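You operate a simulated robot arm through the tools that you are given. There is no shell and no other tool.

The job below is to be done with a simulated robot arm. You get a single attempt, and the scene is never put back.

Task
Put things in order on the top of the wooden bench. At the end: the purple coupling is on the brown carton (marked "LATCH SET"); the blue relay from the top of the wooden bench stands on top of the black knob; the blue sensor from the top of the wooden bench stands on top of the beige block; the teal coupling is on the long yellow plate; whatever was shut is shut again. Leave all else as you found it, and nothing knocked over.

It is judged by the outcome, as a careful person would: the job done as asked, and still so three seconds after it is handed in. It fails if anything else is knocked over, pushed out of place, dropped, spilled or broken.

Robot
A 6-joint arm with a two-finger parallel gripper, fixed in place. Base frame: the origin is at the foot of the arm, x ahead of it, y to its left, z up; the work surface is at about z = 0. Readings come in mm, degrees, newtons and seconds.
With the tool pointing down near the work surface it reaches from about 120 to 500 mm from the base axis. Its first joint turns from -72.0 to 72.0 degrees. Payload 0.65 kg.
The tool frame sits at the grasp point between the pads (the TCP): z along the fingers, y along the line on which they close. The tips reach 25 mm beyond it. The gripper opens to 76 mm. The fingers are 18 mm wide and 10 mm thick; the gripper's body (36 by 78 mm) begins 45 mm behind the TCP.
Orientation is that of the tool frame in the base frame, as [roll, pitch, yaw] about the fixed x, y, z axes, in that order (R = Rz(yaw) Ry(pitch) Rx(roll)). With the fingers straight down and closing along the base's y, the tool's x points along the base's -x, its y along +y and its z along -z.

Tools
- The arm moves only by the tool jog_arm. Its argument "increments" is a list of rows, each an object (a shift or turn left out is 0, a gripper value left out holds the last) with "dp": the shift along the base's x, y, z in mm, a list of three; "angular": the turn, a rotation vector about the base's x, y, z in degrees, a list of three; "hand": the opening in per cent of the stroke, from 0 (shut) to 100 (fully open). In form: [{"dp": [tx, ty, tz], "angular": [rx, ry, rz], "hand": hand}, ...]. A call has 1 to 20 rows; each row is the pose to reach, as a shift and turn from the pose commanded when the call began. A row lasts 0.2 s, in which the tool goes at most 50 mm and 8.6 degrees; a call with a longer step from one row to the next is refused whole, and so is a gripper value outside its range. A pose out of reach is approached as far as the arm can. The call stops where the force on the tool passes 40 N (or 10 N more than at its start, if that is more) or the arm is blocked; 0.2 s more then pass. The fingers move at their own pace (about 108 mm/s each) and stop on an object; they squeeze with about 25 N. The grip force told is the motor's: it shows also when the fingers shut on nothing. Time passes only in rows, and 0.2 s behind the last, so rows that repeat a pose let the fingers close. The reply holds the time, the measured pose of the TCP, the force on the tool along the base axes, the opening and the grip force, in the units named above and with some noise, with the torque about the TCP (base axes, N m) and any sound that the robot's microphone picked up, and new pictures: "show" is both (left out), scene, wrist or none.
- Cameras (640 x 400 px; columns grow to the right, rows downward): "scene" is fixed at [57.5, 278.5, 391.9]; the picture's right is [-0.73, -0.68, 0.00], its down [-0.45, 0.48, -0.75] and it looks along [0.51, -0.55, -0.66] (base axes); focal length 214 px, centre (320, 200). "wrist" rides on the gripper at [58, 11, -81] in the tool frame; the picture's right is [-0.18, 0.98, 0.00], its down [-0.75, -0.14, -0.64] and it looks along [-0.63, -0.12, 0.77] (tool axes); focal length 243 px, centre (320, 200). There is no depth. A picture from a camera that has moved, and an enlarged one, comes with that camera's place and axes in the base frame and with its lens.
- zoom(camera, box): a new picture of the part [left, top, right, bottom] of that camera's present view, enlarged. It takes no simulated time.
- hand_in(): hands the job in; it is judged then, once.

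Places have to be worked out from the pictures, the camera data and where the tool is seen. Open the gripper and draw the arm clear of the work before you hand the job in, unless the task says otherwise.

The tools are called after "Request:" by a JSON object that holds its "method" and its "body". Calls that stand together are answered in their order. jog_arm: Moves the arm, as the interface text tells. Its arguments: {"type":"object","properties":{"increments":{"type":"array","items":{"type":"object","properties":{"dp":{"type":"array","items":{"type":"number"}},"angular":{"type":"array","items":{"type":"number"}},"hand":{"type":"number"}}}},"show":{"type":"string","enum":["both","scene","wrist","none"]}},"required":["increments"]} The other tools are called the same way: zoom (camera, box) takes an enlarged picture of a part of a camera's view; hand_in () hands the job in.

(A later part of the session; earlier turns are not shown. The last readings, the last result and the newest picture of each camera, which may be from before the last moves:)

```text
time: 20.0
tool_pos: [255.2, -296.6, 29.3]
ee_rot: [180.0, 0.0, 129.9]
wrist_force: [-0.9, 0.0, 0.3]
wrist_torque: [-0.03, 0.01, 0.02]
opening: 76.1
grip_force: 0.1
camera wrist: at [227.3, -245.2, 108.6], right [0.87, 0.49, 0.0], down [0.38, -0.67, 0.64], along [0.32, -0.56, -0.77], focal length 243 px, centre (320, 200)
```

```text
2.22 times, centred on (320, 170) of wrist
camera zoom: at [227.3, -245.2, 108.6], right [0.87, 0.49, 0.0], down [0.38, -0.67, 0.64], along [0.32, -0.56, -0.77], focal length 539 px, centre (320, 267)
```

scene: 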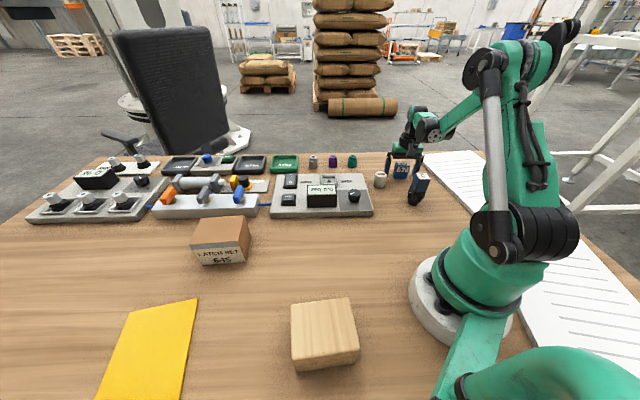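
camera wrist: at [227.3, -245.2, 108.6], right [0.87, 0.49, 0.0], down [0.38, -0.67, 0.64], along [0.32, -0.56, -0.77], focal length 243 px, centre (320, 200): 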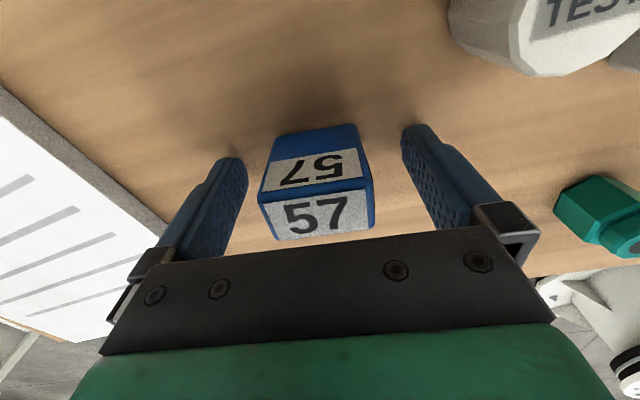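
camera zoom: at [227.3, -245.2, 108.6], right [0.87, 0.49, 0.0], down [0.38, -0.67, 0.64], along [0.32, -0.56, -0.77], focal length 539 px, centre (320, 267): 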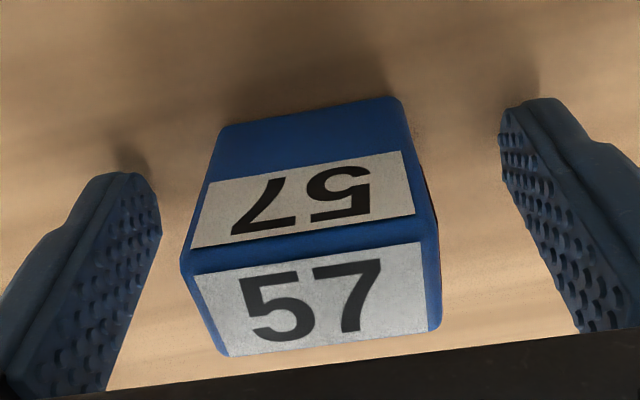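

The sensor sits squarely between the fingers. I'll close on it.

Request:
{"method": "jog_arm", "body": {"increments": [{"dp": [0, 0, 0], "hand": 30}, {"dp": [0, 0, 0], "hand": 0}, {"dp": [0, 0, 0], "hand": 0}, {"dp": [0, 0, 0], "hand": 0}], "show": "wrist"}}

```text
time: 21.0
tool_pos: [256.0, -297.2, 30.0]
ee_rot: [-180.0, -0.1, 130.1]
wrist_force: [0.0, -0.1, -0.4]
wrist_torque: [-0.01, 0.0, -0.01]
opening: 39.2
grip_force: 24.5
camera wrist: at [227.3, -245.2, 108.8], right [0.87, 0.49, 0.0], down [0.38, -0.67, 0.64], along [0.32, -0.56, -0.77], focal length 243 px, centre (320, 200)
```

wrist: 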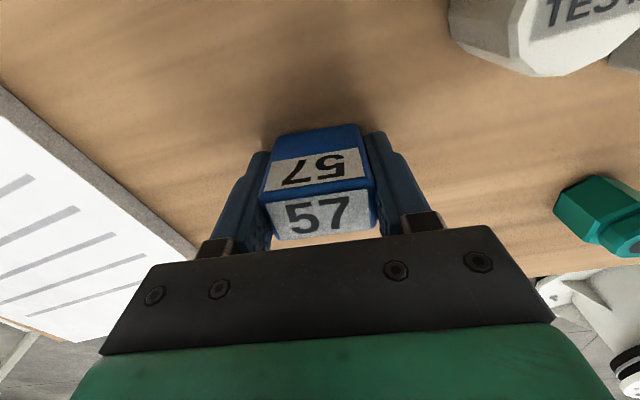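

The sensor is held (39.2 mm). Before swinging, I'll measure the beige block and its surroundings more precisely.

Request:
{"method": "zoom", "body": {"camera": "scene", "box": [270, 285, 380, 385]}}

```text
4.00 times, centred on (325, 335) of scene
camera zoom: at [57.5, 278.5, 391.9], right [-0.73, -0.68, 0.0], down [-0.45, 0.48, -0.75], along [0.51, -0.55, -0.66], focal length 858 px, centre (300, -340)
```

zoom: 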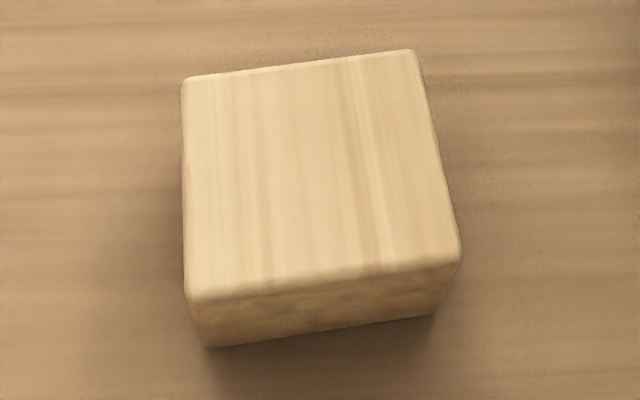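

The block's top is about 86×66 mm centred near (127, 196), with its height (60–70 mm) still uncertain. I'll lift the sensor well clear, swing around through the front, and hover above the block.

Request:
{"method": "jog_arm", "body": {"increments": [{"dp": [0, 0, 20]}, {"dp": [0, 0, 48]}, {"dp": [0, 0, 78]}, {"dp": [0, 0, 108]}, {"dp": [0, 0, 140]}, {"dp": [1.75, 37.1, 140], "angular": [0, 0, 6.7]}, {"dp": [3.5, 74.2, 140], "angular": [0, 0, 13.3]}, {"dp": [5.25, 111.4, 140], "angular": [0, 0, 20]}, {"dp": [7, 148.5, 140], "angular": [0, 0, 26.7]}, {"dp": [8.75, 185.6, 140], "angular": [0, 0, 33.3]}, {"dp": [10.5, 222.8, 140], "angular": [0, 0, 40]}, {"dp": [12.25, 259.9, 140], "angular": [0, 0, 46.7]}, {"dp": [14, 297, 140], "angular": [0, 0, 53.3]}, {"dp": [-6.3, 325, 140], "angular": [0, 0, 60]}, {"dp": [-26.6, 353, 140], "angular": [0, 0, 66.7]}, {"dp": [-46.9, 381, 140], "angular": [0, 0, 73.3]}, {"dp": [-67.1, 409, 140], "angular": [0, 0, 80]}, {"dp": [-87.4, 437, 140], "angular": [0, 0, 86.7]}, {"dp": [-107.7, 465, 140], "angular": [0, 0, 93.3]}, {"dp": [-128, 493, 140], "angular": [0, 0, 100]}]}}

Request:
{"method": "zoom", "body": {"camera": "scene", "box": [380, 145, 445, 215]}}

```text
time: 25.2
tool_pos: [126.5, 196.5, 167.4]
ee_rot: [-179.9, 0.0, -129.9]
wrist_force: [-0.7, -0.6, -0.6]
wrist_torque: [-0.01, 0.0, -0.02]
opening: 39.6
grip_force: 24.8
camera wrist: at [81.4, 158.6, 248.2], right [-0.64, 0.77, 0.0], down [0.59, 0.49, 0.64], along [0.5, 0.41, -0.77], focal length 243 px, centre (320, 200)
```

scene: 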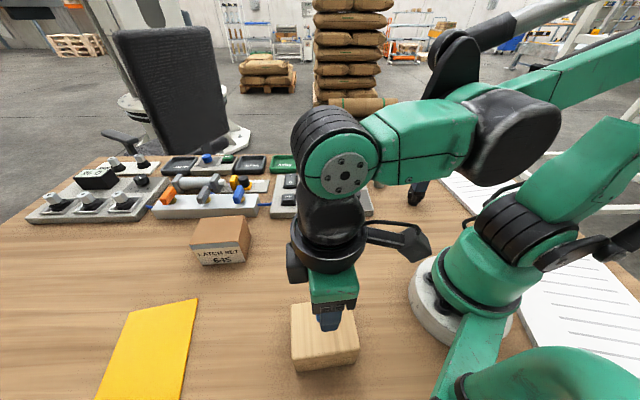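
wrist: 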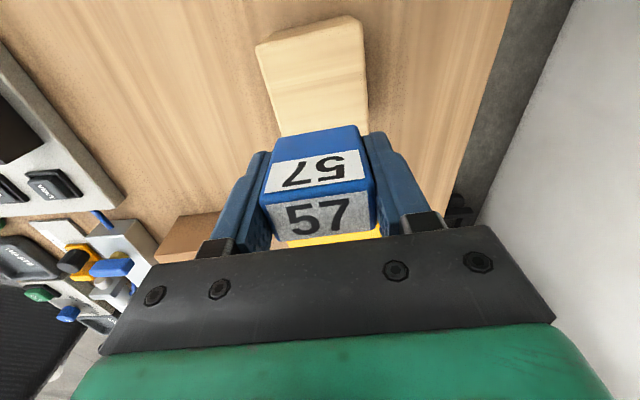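

```text
5.71 times, centred on (412, 180) of scene
camera zoom: at [57.5, 278.5, 391.9], right [-0.73, -0.68, 0.0], down [-0.45, 0.48, -0.75], along [0.51, -0.55, -0.66], focal length 1226 px, centre (-209, 314)
```

zoom: 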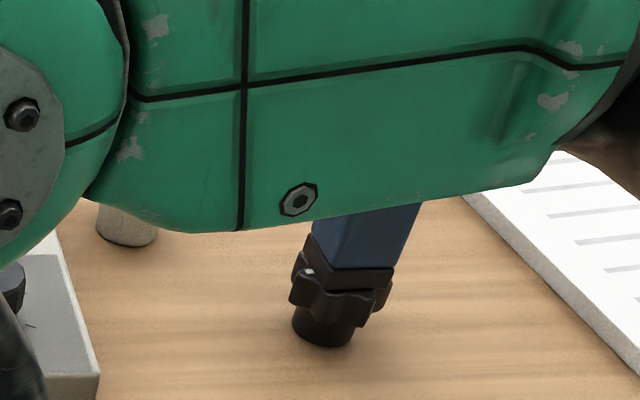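

I'm above the block. I'll zoom in on the visible part of the block to get its height and centre.

Request:
{"method": "zoom", "body": {"camera": "wrist", "box": [230, 0, 400, 150]}}

Request:
{"method": "zoom", "body": {"camera": "scene", "box": [270, 270, 380, 380]}}

```text
2.67 times, centred on (315, 75) of wrist
camera zoom: at [81.4, 158.6, 248.2], right [-0.64, 0.77, 0.0], down [0.59, 0.49, 0.64], along [0.5, 0.41, -0.77], focal length 647 px, centre (333, 533)
```

zoom: 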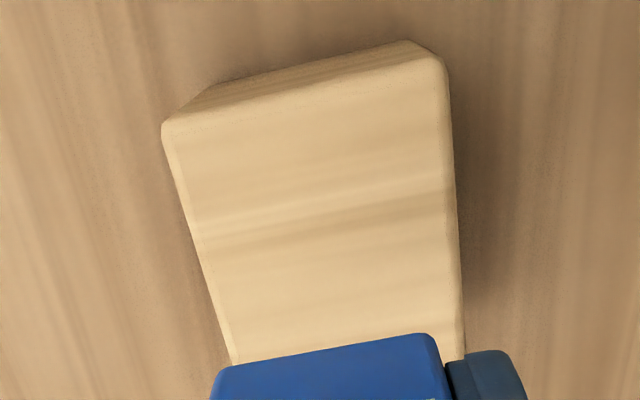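

```text
3.64 times, centred on (325, 325) of scene
camera zoom: at [57.5, 278.5, 391.9], right [-0.73, -0.68, 0.0], down [-0.45, 0.48, -0.75], along [0.51, -0.55, -0.66], focal length 780 px, centre (302, -254)
```

zoom: 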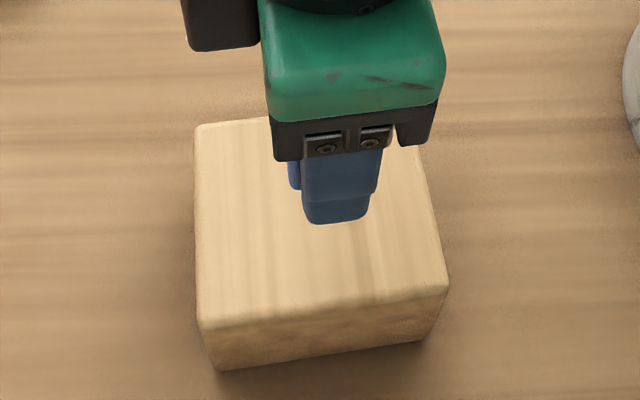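

The block height comes out near 70 mm and its centre near (128, 197.5), so contact should come at TCP z of about 99. I'll descend to just above it and check.

Request:
{"method": "jog_arm", "body": {"increments": [{"dp": [1.5, 1, -15]}, {"dp": [1.5, 1, -30]}, {"dp": [1.5, 1, -45]}, {"dp": [1.5, 1, -54]}, {"dp": [1.5, 1, -54]}]}}

Request:
{"method": "zoom", "body": {"camera": "scene", "box": [270, 270, 380, 380]}}

Request:
{"method": "zoom", "body": {"camera": "wrist", "box": [220, 0, 420, 200]}}

```text
time: 26.4
tool_pos: [127.3, 197.7, 113.5]
ee_rot: [-180.0, -0.1, -130.1]
wrist_force: [0.6, 0.3, 0.1]
wrist_torque: [0.0, 0.02, -0.02]
opening: 39.4
grip_force: 24.8
camera wrist: at [83.1, 158.7, 193.9], right [-0.63, 0.77, 0.0], down [0.59, 0.49, 0.64], along [0.5, 0.41, -0.77], focal length 243 px, centre (320, 200)
```

scene: 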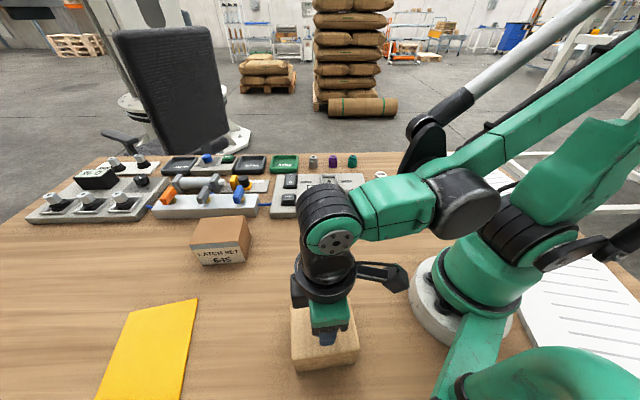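
wrist: 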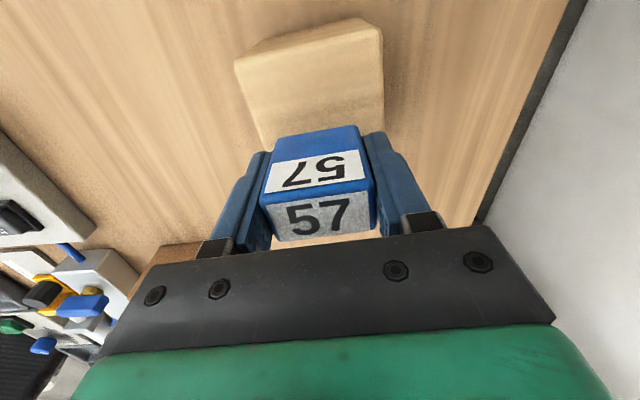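

```text
3.64 times, centred on (325, 325) of scene
camera zoom: at [57.5, 278.5, 391.9], right [-0.73, -0.68, 0.0], down [-0.45, 0.48, -0.75], along [0.51, -0.55, -0.66], focal length 780 px, centre (302, -254)
```

zoom: 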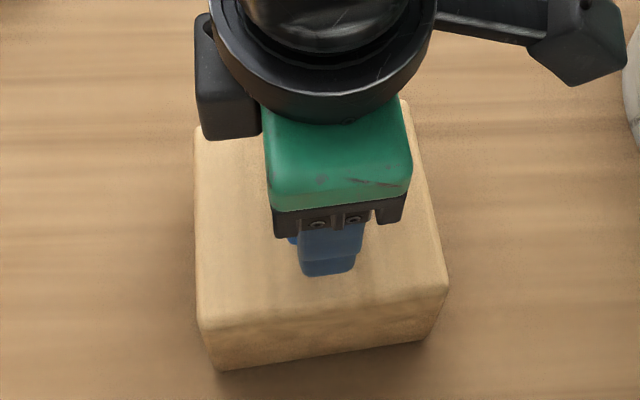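

```text
2.00 times, centred on (320, 100) of wrist
camera zoom: at [83.1, 158.7, 193.9], right [-0.63, 0.77, 0.0], down [0.59, 0.49, 0.64], along [0.5, 0.41, -0.77], focal length 485 px, centre (320, 400)
```

zoom: 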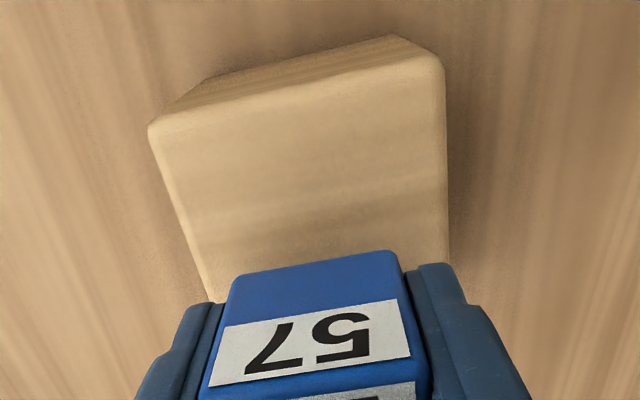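

The block's height is uncertain between 58 and 70 mm, so I'll approach in small steps and watch the force.

Request:
{"method": "jog_arm", "body": {"increments": [{"dp": [0, 0, -4]}, {"dp": [0, 0, -8]}, {"dp": [0, 0, -10]}], "show": "none"}}

Request:
{"method": "jog_arm", "body": {"increments": [{"dp": [0, 0, -0.7]}, {"dp": [0, 0, -1.4]}], "show": "none"}}

Request:
{"method": "jog_arm", "body": {"increments": [{"dp": [0, 0, -0.6]}, {"dp": [0, 0, -1.2]}], "show": "none"}}

```text
time: 27.2
tool_pos: [128.1, 197.3, 105.8]
ee_rot: [180.0, 0.1, -129.9]
wrist_force: [-0.7, -0.6, -0.8]
wrist_torque: [0.02, 0.01, -0.04]
opening: 39.6
grip_force: 25.2
```

```text
time: 27.8
tool_pos: [128.9, 198.1, 102.6]
ee_rot: [179.9, 0.0, -129.9]
wrist_force: [-0.2, 0.6, -0.6]
wrist_torque: [0.0, 0.01, -0.01]
opening: 39.5
grip_force: 24.8
```

```text
time: 28.4
tool_pos: [126.8, 198.7, 102.5]
ee_rot: [179.9, 0.0, -130.0]
wrist_force: [0.1, 0.5, -0.8]
wrist_torque: [0.0, -0.01, -0.03]
opening: 39.5
grip_force: 25.0
```

No contact yet at z of about 102. I'm looking again to judge the gap, then I'll continue stepping down.

Request:
{"method": "jog_arm", "body": {"increments": [{"dp": [0, 0, -0.7]}, {"dp": [0, 0, -1.4]}], "show": "both"}}

Request:
{"method": "zoom", "body": {"camera": "wrist", "box": [220, 0, 420, 200]}}

Request:
{"method": "zoom", "body": {"camera": "scene", "box": [290, 300, 370, 380]}}

```text
time: 29.0
tool_pos: [128.6, 198.4, 100.6]
ee_rot: [-179.9, -0.1, -130.0]
wrist_force: [0.2, 0.5, -2.2]
wrist_torque: [-0.01, 0.0, -0.01]
opening: 39.9
grip_force: 25.0
camera wrist: at [83.7, 159.8, 180.8], right [-0.63, 0.77, 0.0], down [0.59, 0.49, 0.64], along [0.5, 0.41, -0.77], focal length 243 px, centre (320, 200)
```

scene: 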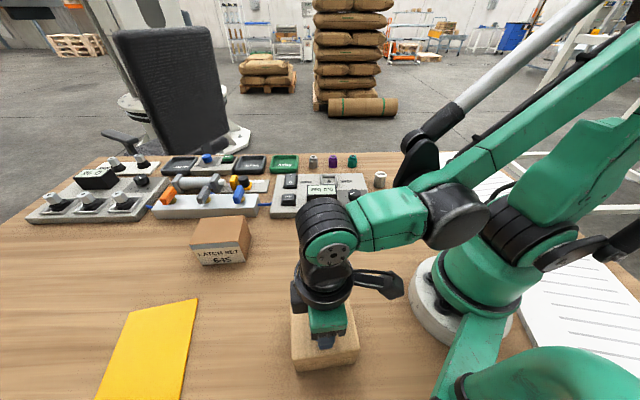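
wrist: 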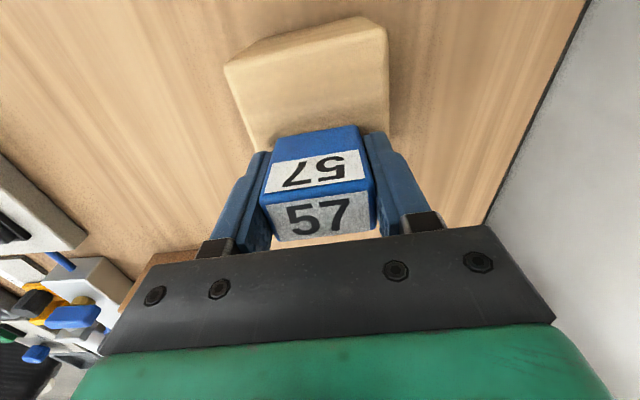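

```text
2.00 times, centred on (320, 100) of wrist
camera zoom: at [83.7, 159.8, 180.8], right [-0.63, 0.77, 0.0], down [0.59, 0.49, 0.64], along [0.5, 0.41, -0.77], focal length 485 px, centre (320, 400)
```

zoom: 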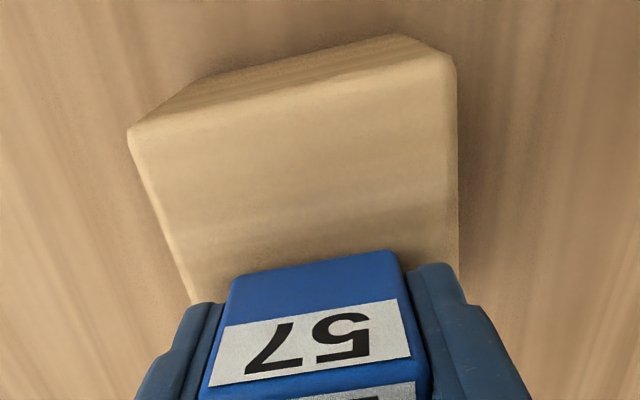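

```text
5.00 times, centred on (330, 340) of scene
camera zoom: at [57.5, 278.5, 391.9], right [-0.73, -0.68, 0.0], down [-0.45, 0.48, -0.75], along [0.51, -0.55, -0.66], focal length 1072 px, centre (270, -500)
```

zoom: 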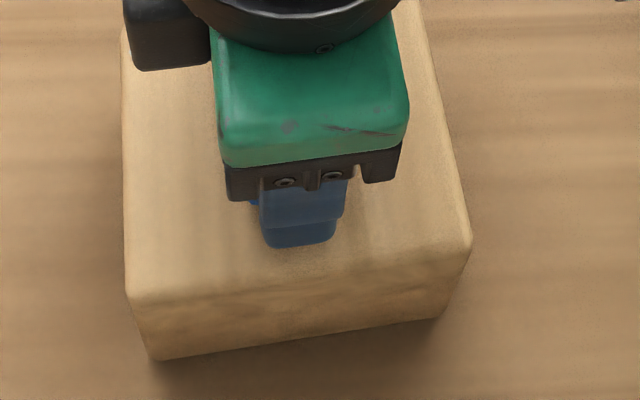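

The images now suggest a block height of about 60–63 mm, so contact should be near TCP z of about 90. I'll keep stepping down gently.

Request:
{"method": "jog_arm", "body": {"increments": [{"dp": [0, 0, -1]}, {"dp": [0, 0, -2]}, {"dp": [0, 0, -3]}], "show": "none"}}

Request:
{"method": "jog_arm", "body": {"increments": [{"dp": [0, 0, -0.7]}, {"dp": [0, 0, -1.4]}], "show": "none"}}

Request:
{"method": "jog_arm", "body": {"increments": [{"dp": [0, 0, -0.7]}, {"dp": [0, 0, -1.4]}], "show": "none"}}

```text
time: 29.8
tool_pos: [127.6, 197.6, 97.7]
ee_rot: [-180.0, 0.1, -130.0]
wrist_force: [1.6, -1.1, 17.0]
wrist_torque: [0.0, -0.03, 0.02]
opening: 39.8
grip_force: 25.3
```

```text
time: 30.4
tool_pos: [127.1, 197.8, 97.0]
ee_rot: [179.9, 0.1, -130.0]
wrist_force: [4.5, 3.4, 16.9]
wrist_torque: [0.07, -0.11, -0.01]
opening: 39.7
grip_force: 24.6
```

```text
time: 31.0
tool_pos: [127.1, 196.8, 94.0]
ee_rot: [179.9, 0.0, -130.0]
wrist_force: [-0.3, 0.1, 26.6]
wrist_torque: [-0.07, -0.04, 0.04]
opening: 39.8
grip_force: 24.4
```

Contact came at z of about 98, so the block is about 70 mm tall. The last steps pressed on and the fingers slid slightly down the sensor. I'll ease up a millimetre and check the force and view before releasing.

Request:
{"method": "jog_arm", "body": {"increments": [{"dp": [0, 0, 0.5]}, {"dp": [0, 0, 1]}]}}

Request:
{"method": "zoom", "body": {"camera": "wrist", "box": [220, 0, 420, 250]}}

Request:
{"method": "zoom", "body": {"camera": "scene", "box": [290, 300, 370, 380]}}

```text
time: 31.6
tool_pos: [127.3, 197.3, 96.1]
ee_rot: [179.9, 0.1, -130.0]
wrist_force: [-0.5, 0.1, 0.6]
wrist_torque: [-0.03, -0.02, -0.01]
opening: 39.4
grip_force: 25.0
camera wrist: at [83.3, 159.6, 175.8], right [-0.63, 0.77, 0.0], down [0.59, 0.49, 0.64], along [0.5, 0.41, -0.77], focal length 243 px, centre (320, 200)
```

scene: 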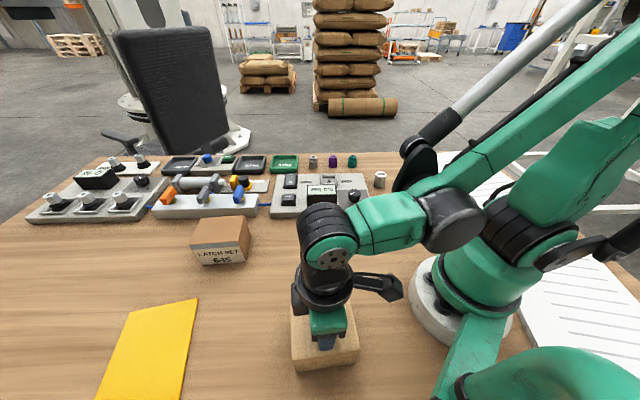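
wrist: 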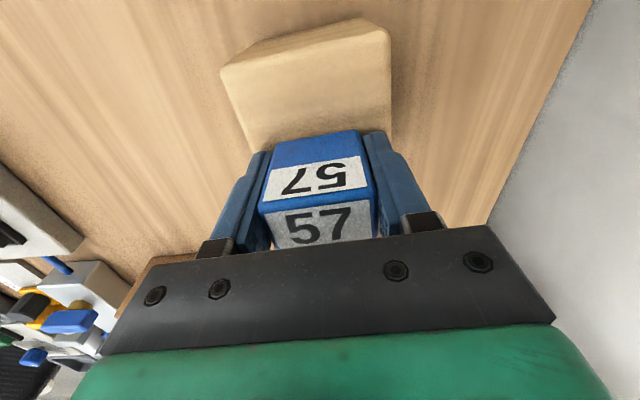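

```text
1.60 times, centred on (320, 125) of wrist
camera zoom: at [83.3, 159.6, 175.8], right [-0.63, 0.77, 0.0], down [0.59, 0.49, 0.64], along [0.5, 0.41, -0.77], focal length 388 px, centre (320, 320)
```

zoom: 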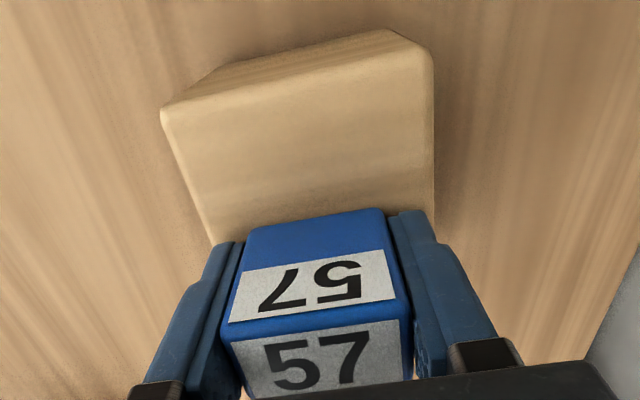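

```text
5.00 times, centred on (330, 340) of scene
camera zoom: at [57.5, 278.5, 391.9], right [-0.73, -0.68, 0.0], down [-0.45, 0.48, -0.75], along [0.51, -0.55, -0.66], focal length 1072 px, centre (270, -500)
```

zoom: 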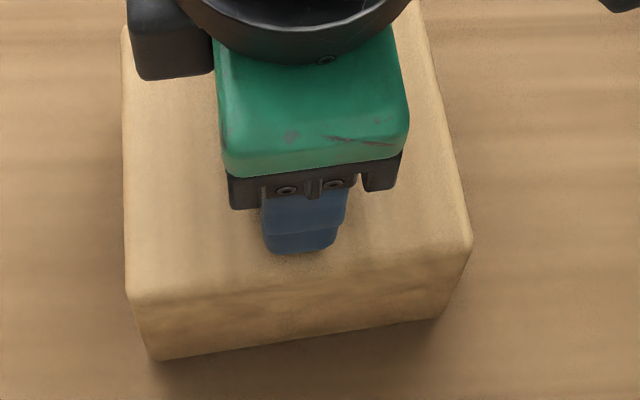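

The force is near zero with the sensor essentially on the block. I'll settle 0.3 mm and open the fingers.

Request:
{"method": "jog_arm", "body": {"increments": [{"dp": [0, 0, -0.3]}, {"dp": [0, 0, -0.3], "hand": 55}, {"dp": [0, 0, -0.3], "hand": 60}, {"dp": [0, 0, -0.3], "hand": 75}, {"dp": [0, 0, -0.3], "hand": 75}]}}

Request:
{"method": "zoom", "body": {"camera": "wrist", "box": [220, 0, 420, 250]}}

```text
time: 32.8
tool_pos: [128.3, 197.6, 95.0]
ee_rot: [180.0, 0.0, -130.0]
wrist_force: [-0.6, 0.2, 1.1]
wrist_torque: [-0.01, -0.07, -0.04]
opening: 57.0
grip_force: 0.2
camera wrist: at [83.3, 159.7, 175.3], right [-0.63, 0.77, 0.0], down [0.59, 0.49, 0.64], along [0.5, 0.41, -0.77], focal length 243 px, centre (320, 200)
```

scene: 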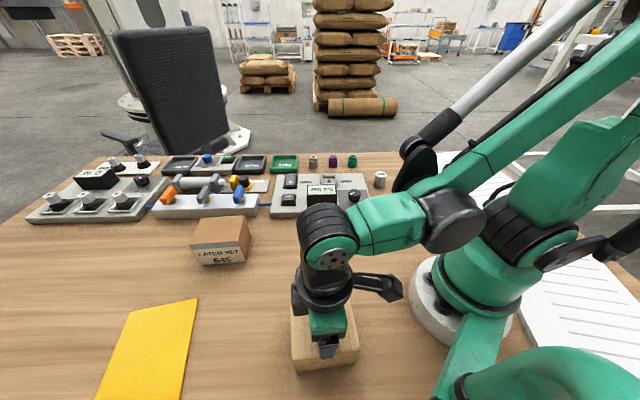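
wrist: 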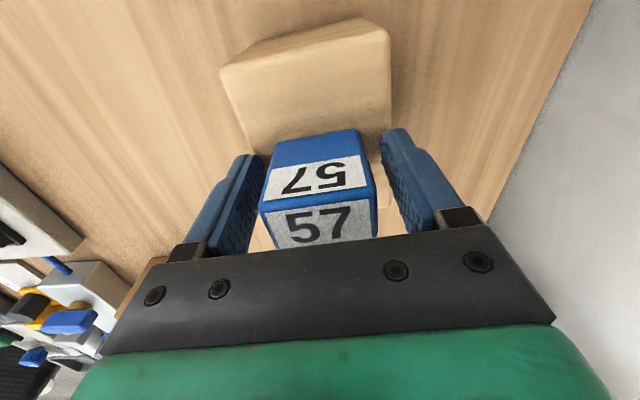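

```text
1.60 times, centred on (320, 125) of wrist
camera zoom: at [83.3, 159.7, 175.3], right [-0.63, 0.77, 0.0], down [0.59, 0.49, 0.64], along [0.5, 0.41, -0.77], focal length 388 px, centre (320, 320)
```

zoom: 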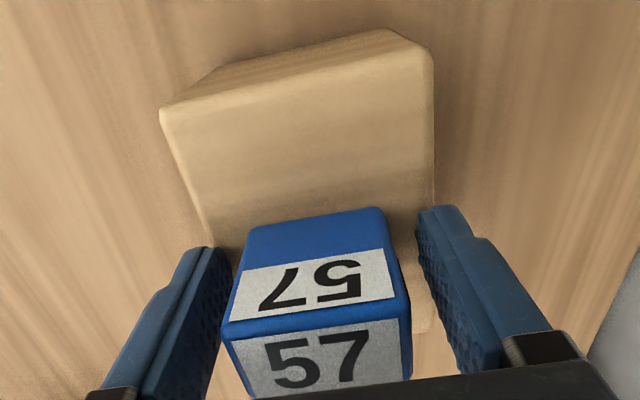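

The sensor stands free on the block. I'll lift straight up, then travel back around toward the purple coupling near (449, -207), stopping short to look.

Request:
{"method": "jog_arm", "body": {"increments": [{"dp": [0, 0, 8]}, {"dp": [0, 0, 25]}, {"dp": [0, 0, 50]}, {"dp": [0, 0, 75]}, {"dp": [20.3, -28.1, 75], "angular": [0, 0, -6.9]}, {"dp": [40.6, -56.2, 75], "angular": [0, 0, -13.8]}, {"dp": [60.9, -84.3, 75], "angular": [0, 0, -20.7]}, {"dp": [81.2, -112.4, 75], "angular": [0, 0, -27.6]}, {"dp": [101.5, -140.5, 75], "angular": [0, 0, -34.5]}, {"dp": [121.8, -168.6, 75], "angular": [0, 0, -41.4]}, {"dp": [142, -197, 75], "angular": [0, 0, -48.4]}, {"dp": [164.5, -227.8, 72], "angular": [0, 0, -55.4]}, {"dp": [187, -258.6, 68], "angular": [0, 0, -62.3]}, {"dp": [209.5, -289.4, 65], "angular": [0, 0, -69.2]}, {"dp": [232, -320.2, 62], "angular": [0, 0, -76.1]}, {"dp": [254.5, -351, 58], "angular": [0, 0, -83]}, {"dp": [277, -382, 55], "angular": [0, 0, -90]}, {"dp": [277, -382, 55], "angular": [0, 0, -90]}]}}

Request:
{"method": "zoom", "body": {"camera": "scene", "box": [270, 260, 380, 380]}}

Request:
{"method": "zoom", "body": {"camera": "wrist", "box": [220, 60, 420, 200]}}

```text
time: 36.6
tool_pos: [407.7, -187.2, 152.9]
ee_rot: [180.0, 0.0, 139.9]
wrist_force: [0.7, 0.7, 0.2]
wrist_torque: [-0.01, 0.0, 0.01]
opening: 57.3
grip_force: 0.1
camera wrist: at [370.8, -141.6, 233.0], right [0.77, 0.63, 0.0], down [0.48, -0.59, 0.64], along [0.41, -0.5, -0.77], focal length 243 px, centre (320, 200)
```

scene: 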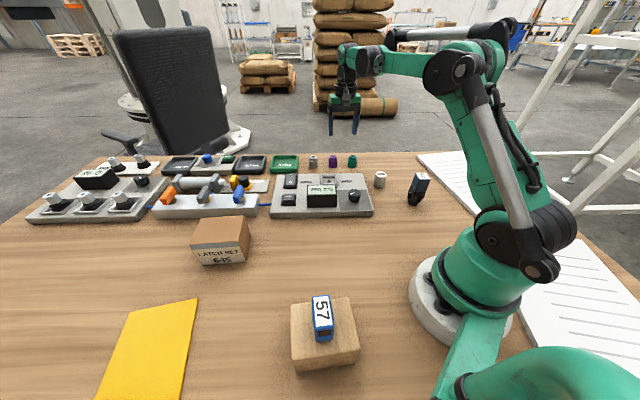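
wrist: 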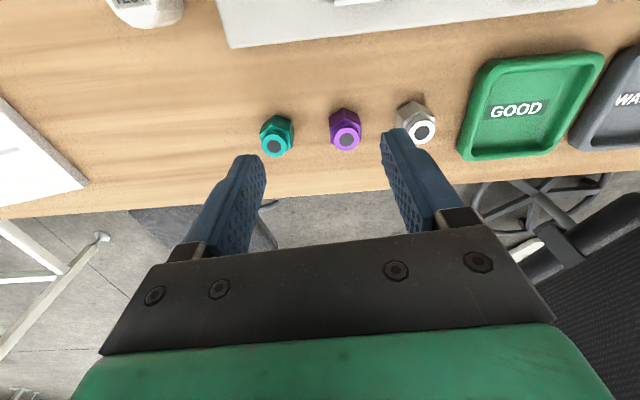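

```text
3.33 times, centred on (325, 320) of scene
camera zoom: at [57.5, 278.5, 391.9], right [-0.73, -0.68, 0.0], down [-0.45, 0.48, -0.75], along [0.51, -0.55, -0.66], focal length 715 px, centre (303, -200)
```

zoom: 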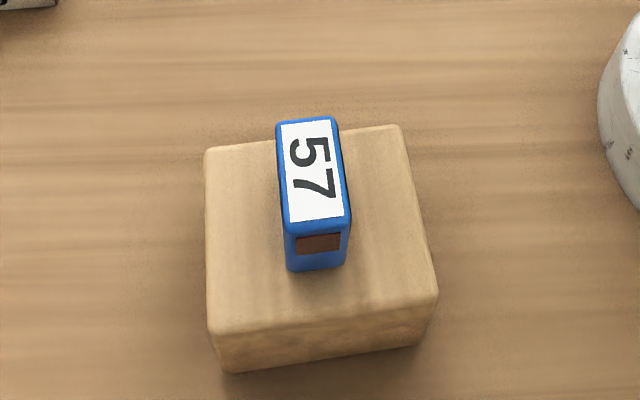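

```text
2.86 times, centred on (320, 130) of wrist
camera zoom: at [370.8, -141.6, 233.0], right [0.77, 0.63, 0.0], down [0.48, -0.59, 0.64], along [0.41, -0.5, -0.77], focal length 693 px, centre (320, 400)
```

zoom: 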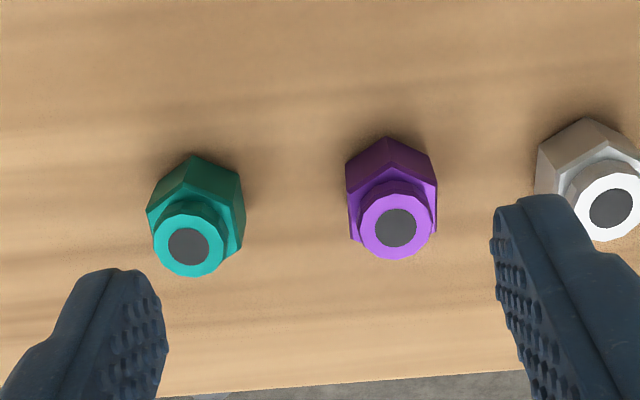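

The sensor is upright on the block. The purple coupling reads about (449, -203), height about 37 mm, with a hex vertex facing the camera. I'll move above it and lower a bit to refine its position and hex orientation.

Request:
{"method": "jog_arm", "body": {"increments": [{"dp": [10, -4, -10]}, {"dp": [20, -8, -20]}, {"dp": [30, -12, -35]}, {"dp": [41, -15.5, -50]}, {"dp": [41, -15.5, -50]}]}}

Request:
{"method": "zoom", "body": {"camera": "wrist", "box": [250, 60, 390, 180]}}

```text
time: 37.8
tool_pos: [446.1, -202.4, 101.3]
ee_rot: [179.9, 0.0, 139.8]
wrist_force: [0.8, 0.8, 0.1]
wrist_torque: [0.01, 0.0, 0.0]
opening: 57.1
grip_force: 0.0
camera wrist: at [410.5, -155.1, 180.8], right [0.77, 0.63, 0.0], down [0.49, -0.59, 0.64], along [0.41, -0.5, -0.77], focal length 243 px, centre (320, 200)
```

scene: 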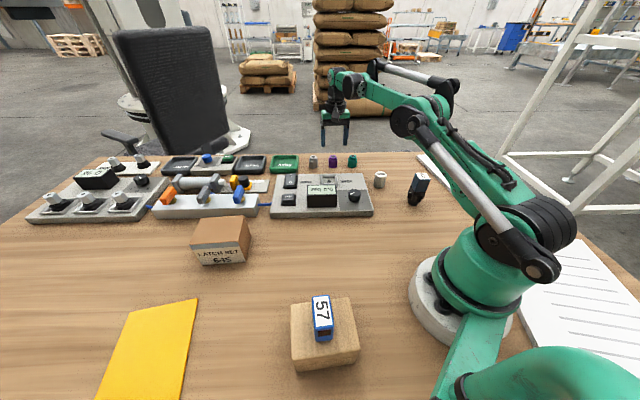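
wrist: 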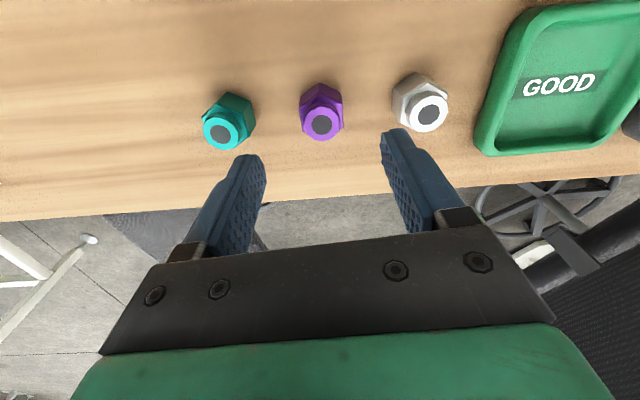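

```text
3.33 times, centred on (320, 120) of wrist
camera zoom: at [410.5, -155.1, 180.8], right [0.77, 0.63, 0.0], down [0.49, -0.59, 0.64], along [0.41, -0.5, -0.77], focal length 809 px, centre (320, 467)
```

zoom: 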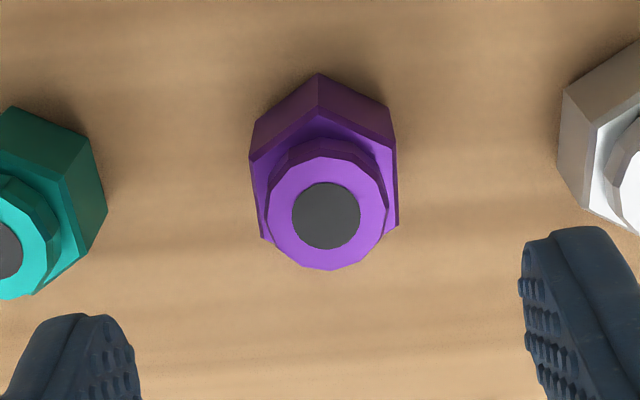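

The purple hex has flats normal to about 44.5° and is centred near (450.5, -202.8). I'll turn 5° to match, shift about 3 mm, narrow the opening so the neighbours stay clear, and go lower.

Request:
{"method": "jog_arm", "body": {"increments": [{"dp": [1.5, -0.5, -10], "angular": [0, 0, -3], "hand": 64}, {"dp": [2.5, -0.8, -22], "angular": [0, 0, -5.3]}, {"dp": [2.5, -0.8, -34], "angular": [0, 0, -5.3]}, {"dp": [2.5, -0.8, -34], "angular": [0, 0, -5.3]}]}}

Request:
{"method": "zoom", "body": {"camera": "wrist", "box": [230, 70, 410, 220]}}

Request:
{"method": "zoom", "body": {"camera": "scene", "box": [290, 110, 380, 190]}}

```text
time: 38.8
tool_pos: [449.6, -202.1, 65.9]
ee_rot: [180.0, 0.0, 134.7]
wrist_force: [-0.1, 0.0, 0.3]
wrist_torque: [-0.03, -0.04, 0.02]
opening: 48.6
grip_force: 0.1
camera wrist: at [417.3, -152.8, 145.8], right [0.83, 0.56, 0.0], down [0.43, -0.63, 0.64], along [0.36, -0.53, -0.77], focal length 243 px, centre (320, 200)
```

scene: 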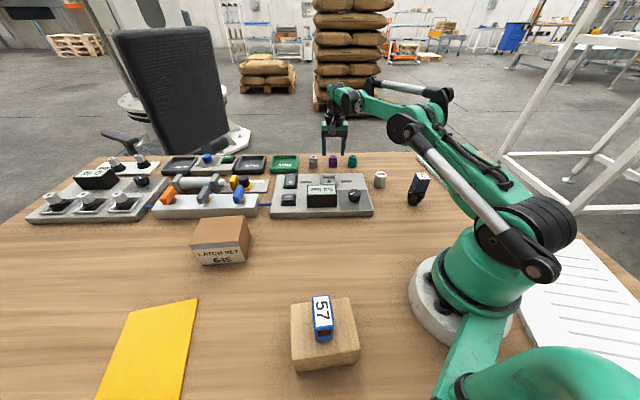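
wrist: 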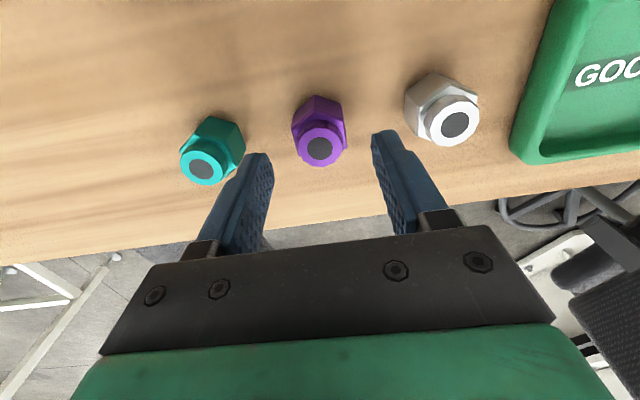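

```text
2.67 times, centred on (320, 145) of wrist
camera zoom: at [417.3, -152.8, 145.8], right [0.83, 0.56, 0.0], down [0.43, -0.63, 0.64], along [0.36, -0.53, -0.77], focal length 647 px, centre (320, 347)
```

zoom: 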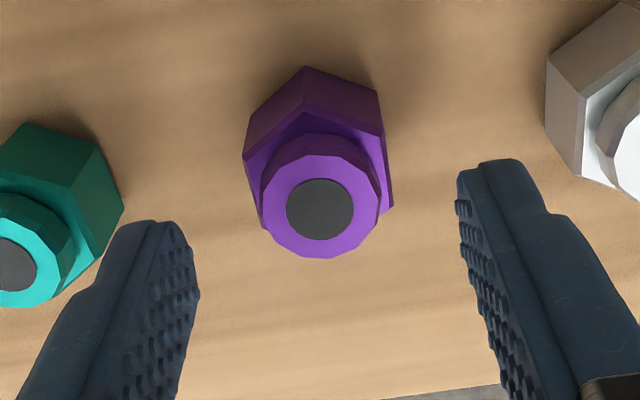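

```text
5.00 times, centred on (335, 150) of scene
camera zoom: at [57.5, 278.5, 391.9], right [-0.73, -0.68, 0.0], down [-0.45, 0.48, -0.75], along [0.51, -0.55, -0.66], focal length 1072 px, centre (245, 450)
```

zoom: 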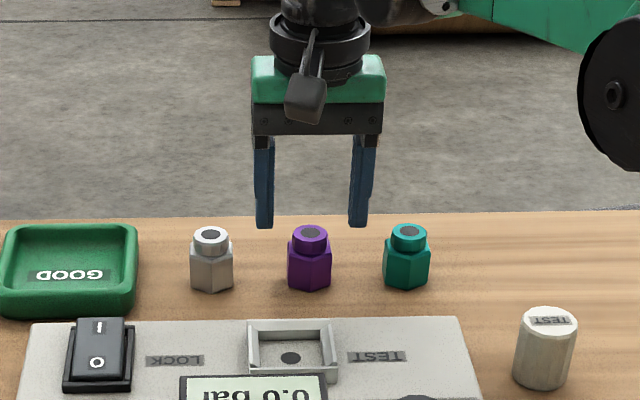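

The lateral alignment is right on, with both fingers well clear of the silver and teal neighbours. I'll descend to grasp height at z of about 28.

Request:
{"method": "jog_arm", "body": {"increments": [{"dp": [-0.6, 0.8, -10]}, {"dp": [-0.6, 0.8, -20]}, {"dp": [-0.6, 0.8, -29]}, {"dp": [-0.6, 0.8, -35]}, {"dp": [-0.6, 0.8, -38]}, {"dp": [-0.6, 0.8, -38]}]}}

Request:
{"method": "zoom", "body": {"camera": "wrist", "box": [200, 70, 440, 250]}}

Request:
{"method": "zoom", "body": {"camera": "scene", "box": [290, 110, 380, 190]}}

```text
time: 40.2
tool_pos: [446.2, -201.1, 28.2]
ee_rot: [-179.9, 0.0, 134.8]
wrist_force: [0.5, 0.7, 0.5]
wrist_torque: [0.03, 0.04, -0.03]
opening: 48.7
grip_force: 0.1
camera wrist: at [415.3, -151.8, 107.5], right [0.83, 0.56, 0.0], down [0.43, -0.63, 0.64], along [0.36, -0.53, -0.77], focal length 243 px, centre (320, 200)
```

scene: 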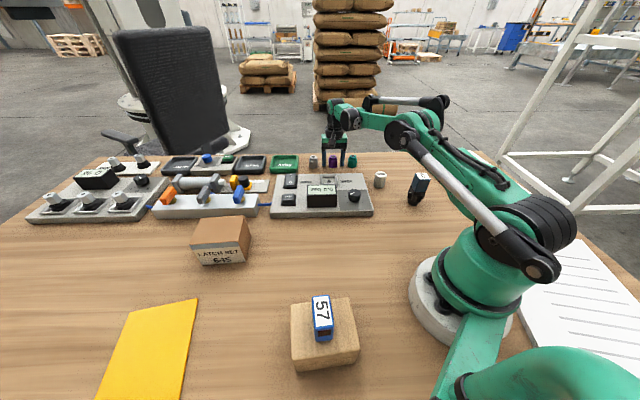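
wrist: 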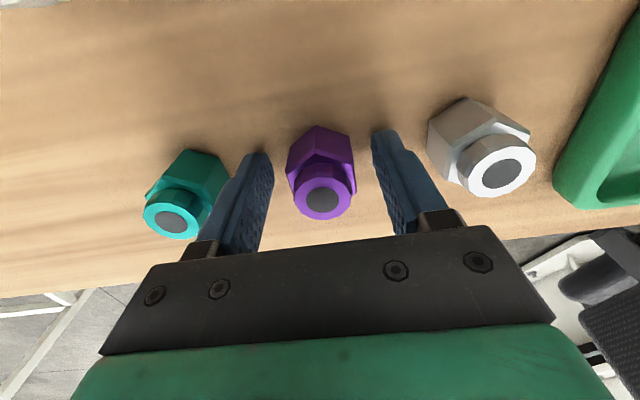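

```text
2.22 times, centred on (320, 160) of wrist
camera zoom: at [415.3, -151.8, 107.5], right [0.83, 0.56, 0.0], down [0.43, -0.63, 0.64], along [0.36, -0.53, -0.77], focal length 539 px, centre (320, 289)
```

zoom: 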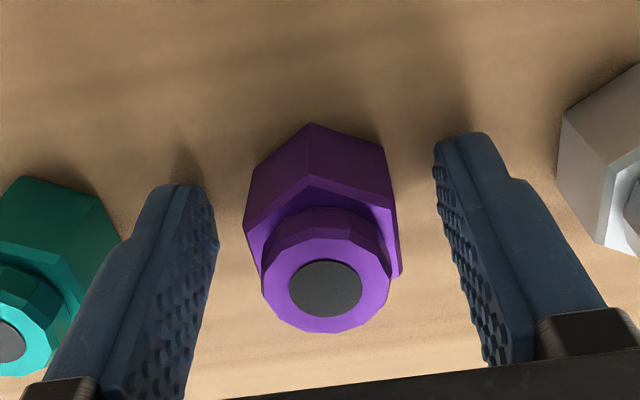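

```text
5.00 times, centred on (335, 150) of scene
camera zoom: at [57.5, 278.5, 391.9], right [-0.73, -0.68, 0.0], down [-0.45, 0.48, -0.75], along [0.51, -0.55, -0.66], focal length 1072 px, centre (245, 450)
```

zoom: 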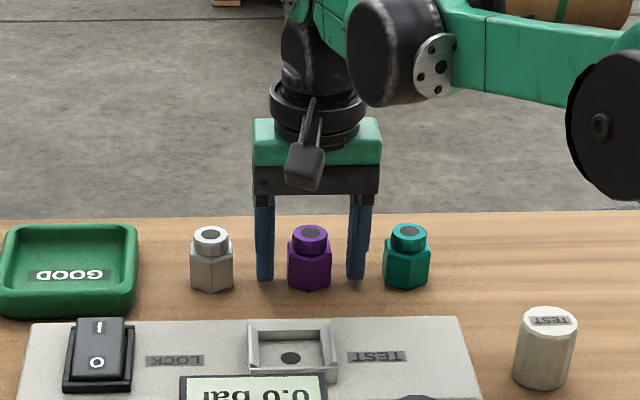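

The purple coupling is centred between the fingers. I'll close on it.

Request:
{"method": "jog_arm", "body": {"increments": [{"dp": [0, 0, 0], "hand": 30}, {"dp": [0, 0, 0], "hand": 0}, {"dp": [0, 0, 0], "hand": 0}, {"dp": [0, 0, 0], "hand": 0}], "show": "wrist"}}

```text
time: 41.2
tool_pos: [447.2, -201.3, 27.5]
ee_rot: [-179.9, 0.0, 134.6]
wrist_force: [0.1, 0.3, -0.2]
wrist_torque: [0.02, -0.01, -0.03]
opening: 27.7
grip_force: 25.4
camera wrist: at [415.4, -151.8, 107.6], right [0.83, 0.56, 0.0], down [0.43, -0.63, 0.64], along [0.36, -0.53, -0.77], focal length 243 px, centre (320, 200)
```

wrist: 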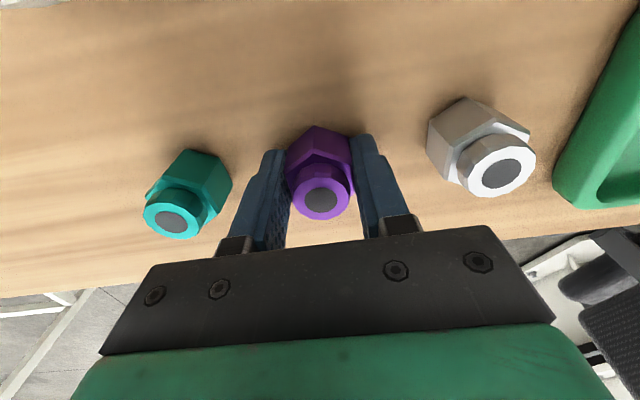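

The purple coupling is held (27.7 mm across the flats). I'll lift clear of its neighbours, draw inward while rising, and swing over to the carton, whose top is about 68 mm high and centred near (396, 209).

Request:
{"method": "jog_arm", "body": {"increments": [{"dp": [0, 0, 15]}, {"dp": [0, 0, 35]}, {"dp": [0, 0, 55]}, {"dp": [-17, 12, 72]}, {"dp": [-35, 24, 88], "angular": [0, 0, 5.8]}, {"dp": [-52, 36, 104], "angular": [0, 0, 11.5]}, {"dp": [-45, 69, 110], "angular": [0, 0, 17.3]}, {"dp": [-38, 102, 115], "angular": [0, 0, 23]}, {"dp": [-31, 135, 120], "angular": [0, 0, 28.8]}, {"dp": [-24, 168, 124], "angular": [0, 0, 34.6]}, {"dp": [-17, 201, 124], "angular": [0, 0, 40.4]}, {"dp": [-24, 236, 124], "angular": [0, 0, 46.2]}, {"dp": [-31, 271, 124], "angular": [0, 0, 52]}, {"dp": [-38, 306, 124], "angular": [0, 0, 57.8]}, {"dp": [-45, 341, 124], "angular": [0, 0, 63.6]}, {"dp": [-51, 376, 124], "angular": [0, 0, 69.4]}, {"dp": [-51, 410, 124], "angular": [0, 0, 75]}, {"dp": [-51, 410, 124], "angular": [0, 0, 75]}]}}

Request:
{"method": "zoom", "body": {"camera": "wrist", "box": [220, 40, 420, 200]}}

Request:
{"method": "zoom", "body": {"camera": "scene", "box": [170, 170, 300, 270]}}

```text
time: 45.0
tool_pos: [396.4, 211.7, 153.4]
ee_rot: [-179.9, 0.0, -150.3]
wrist_force: [0.3, 1.3, -0.4]
wrist_torque: [-0.04, 0.04, -0.02]
opening: 28.0
grip_force: 24.9
camera wrist: at [342.2, 191.1, 233.1], right [-0.33, 0.94, 0.0], down [0.72, 0.25, 0.64], along [0.61, 0.21, -0.77], focal length 243 px, centre (320, 200)
```

scene: 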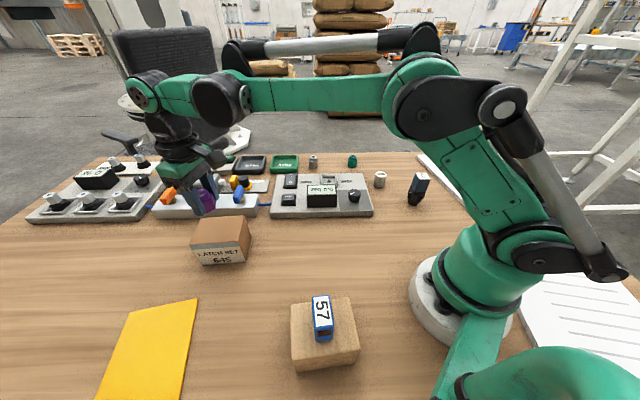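
wrist: 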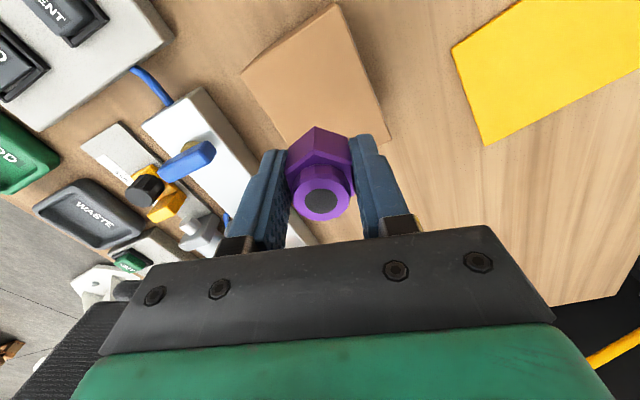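

```text
2.50 times, centred on (320, 120) of wrist
camera zoom: at [342.2, 191.1, 233.1], right [-0.33, 0.94, 0.0], down [0.72, 0.25, 0.64], along [0.61, 0.21, -0.77], focal length 606 px, centre (320, 400)
```

zoom: 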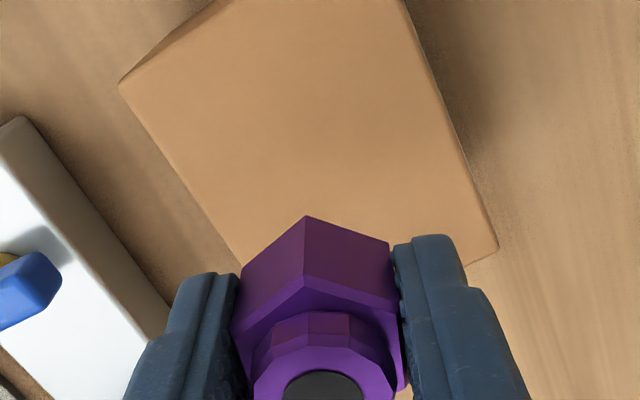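

```text
4.00 times, centred on (235, 220) of scene
camera zoom: at [57.5, 278.5, 391.9], right [-0.73, -0.68, 0.0], down [-0.45, 0.48, -0.75], along [0.51, -0.55, -0.66], focal length 858 px, centre (660, 120)
```

zoom: 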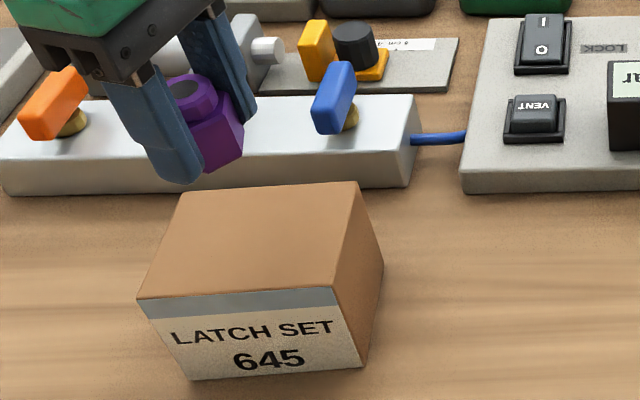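

The carton top's corners put its centre at (397.5, 211), right below the tool, with contact expected at TCP z of about 96. I'll descend to just above it.

Request:
{"method": "jog_arm", "body": {"increments": [{"dp": [0.5, -0.3, -15]}, {"dp": [0.5, -0.3, -30]}, {"dp": [0.5, -0.3, -42]}, {"dp": [0.5, -0.3, -48]}, {"dp": [0.5, -0.3, -48]}]}}

Request:
{"method": "zoom", "body": {"camera": "scene", "box": [170, 170, 300, 270]}}

Request:
{"method": "zoom", "body": {"camera": "wrist", "box": [220, 0, 420, 220]}}

```text
time: 46.2
tool_pos: [396.2, 210.3, 104.7]
ee_rot: [-179.9, 0.1, -150.2]
wrist_force: [0.0, 0.4, -0.4]
wrist_torque: [0.01, 0.02, -0.01]
opening: 28.2
grip_force: 25.5
camera wrist: at [342.6, 190.5, 184.4], right [-0.33, 0.94, 0.0], down [0.72, 0.25, 0.64], along [0.61, 0.21, -0.77], focal length 243 px, centre (320, 200)
```

scene: 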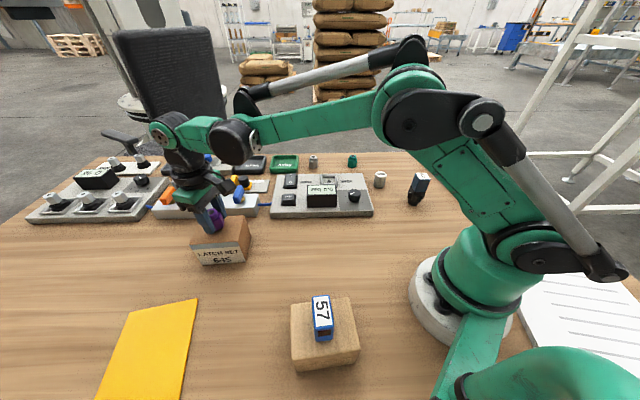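
wrist: 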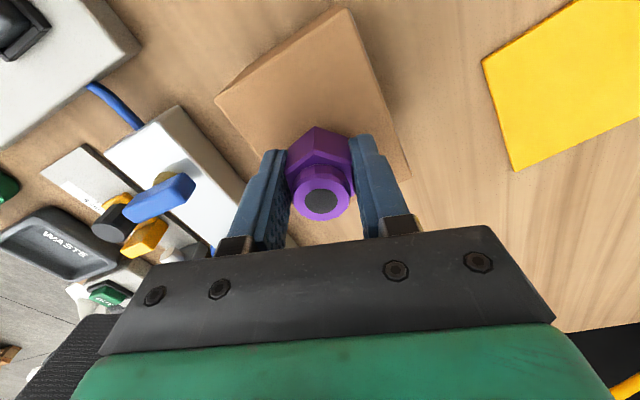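

```text
4.00 times, centred on (235, 220) of scene
camera zoom: at [57.5, 278.5, 391.9], right [-0.73, -0.68, 0.0], down [-0.45, 0.48, -0.75], along [0.51, -0.55, -0.66], focal length 858 px, centre (660, 120)
```

zoom: 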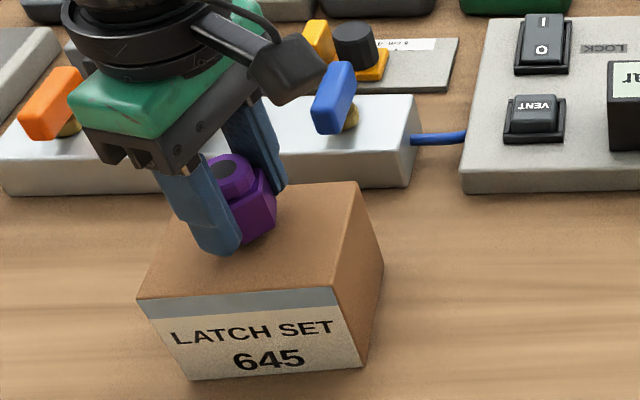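

```text
1.82 times, centred on (320, 110) of wrist
camera zoom: at [342.6, 190.5, 184.4], right [-0.33, 0.94, 0.0], down [0.72, 0.25, 0.64], along [0.61, 0.21, -0.77], focal length 441 px, centre (320, 364)
```

zoom: 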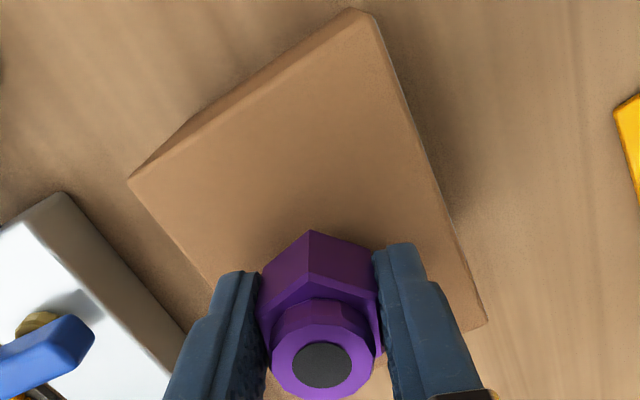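

It is about 8 mm above the carton, centred over it. I'll lower 5 mm, then go in single small steps.

Request:
{"method": "jog_arm", "body": {"increments": [{"dp": [0, 0, -2]}, {"dp": [0, 0, -4]}, {"dp": [0, 0, -5]}], "show": "none"}}

```text
time: 47.0
tool_pos: [396.8, 210.4, 99.6]
ee_rot: [-180.0, -0.1, -150.3]
wrist_force: [-0.7, -0.6, -1.4]
wrist_torque: [0.01, 0.01, -0.01]
opening: 27.8
grip_force: 24.4
```

No contact yet at 99.6. I'm stepping down 1 mm.

Request:
{"method": "jog_arm", "body": {"increments": [{"dp": [0, 0, -0.5]}, {"dp": [0, 0, -1]}], "show": "none"}}

```text
time: 47.6
tool_pos: [397.2, 211.4, 98.7]
ee_rot: [-179.9, 0.0, -150.3]
wrist_force: [-0.2, -0.1, -0.9]
wrist_torque: [0.03, 0.01, -0.04]
opening: 28.4
grip_force: 24.7
```

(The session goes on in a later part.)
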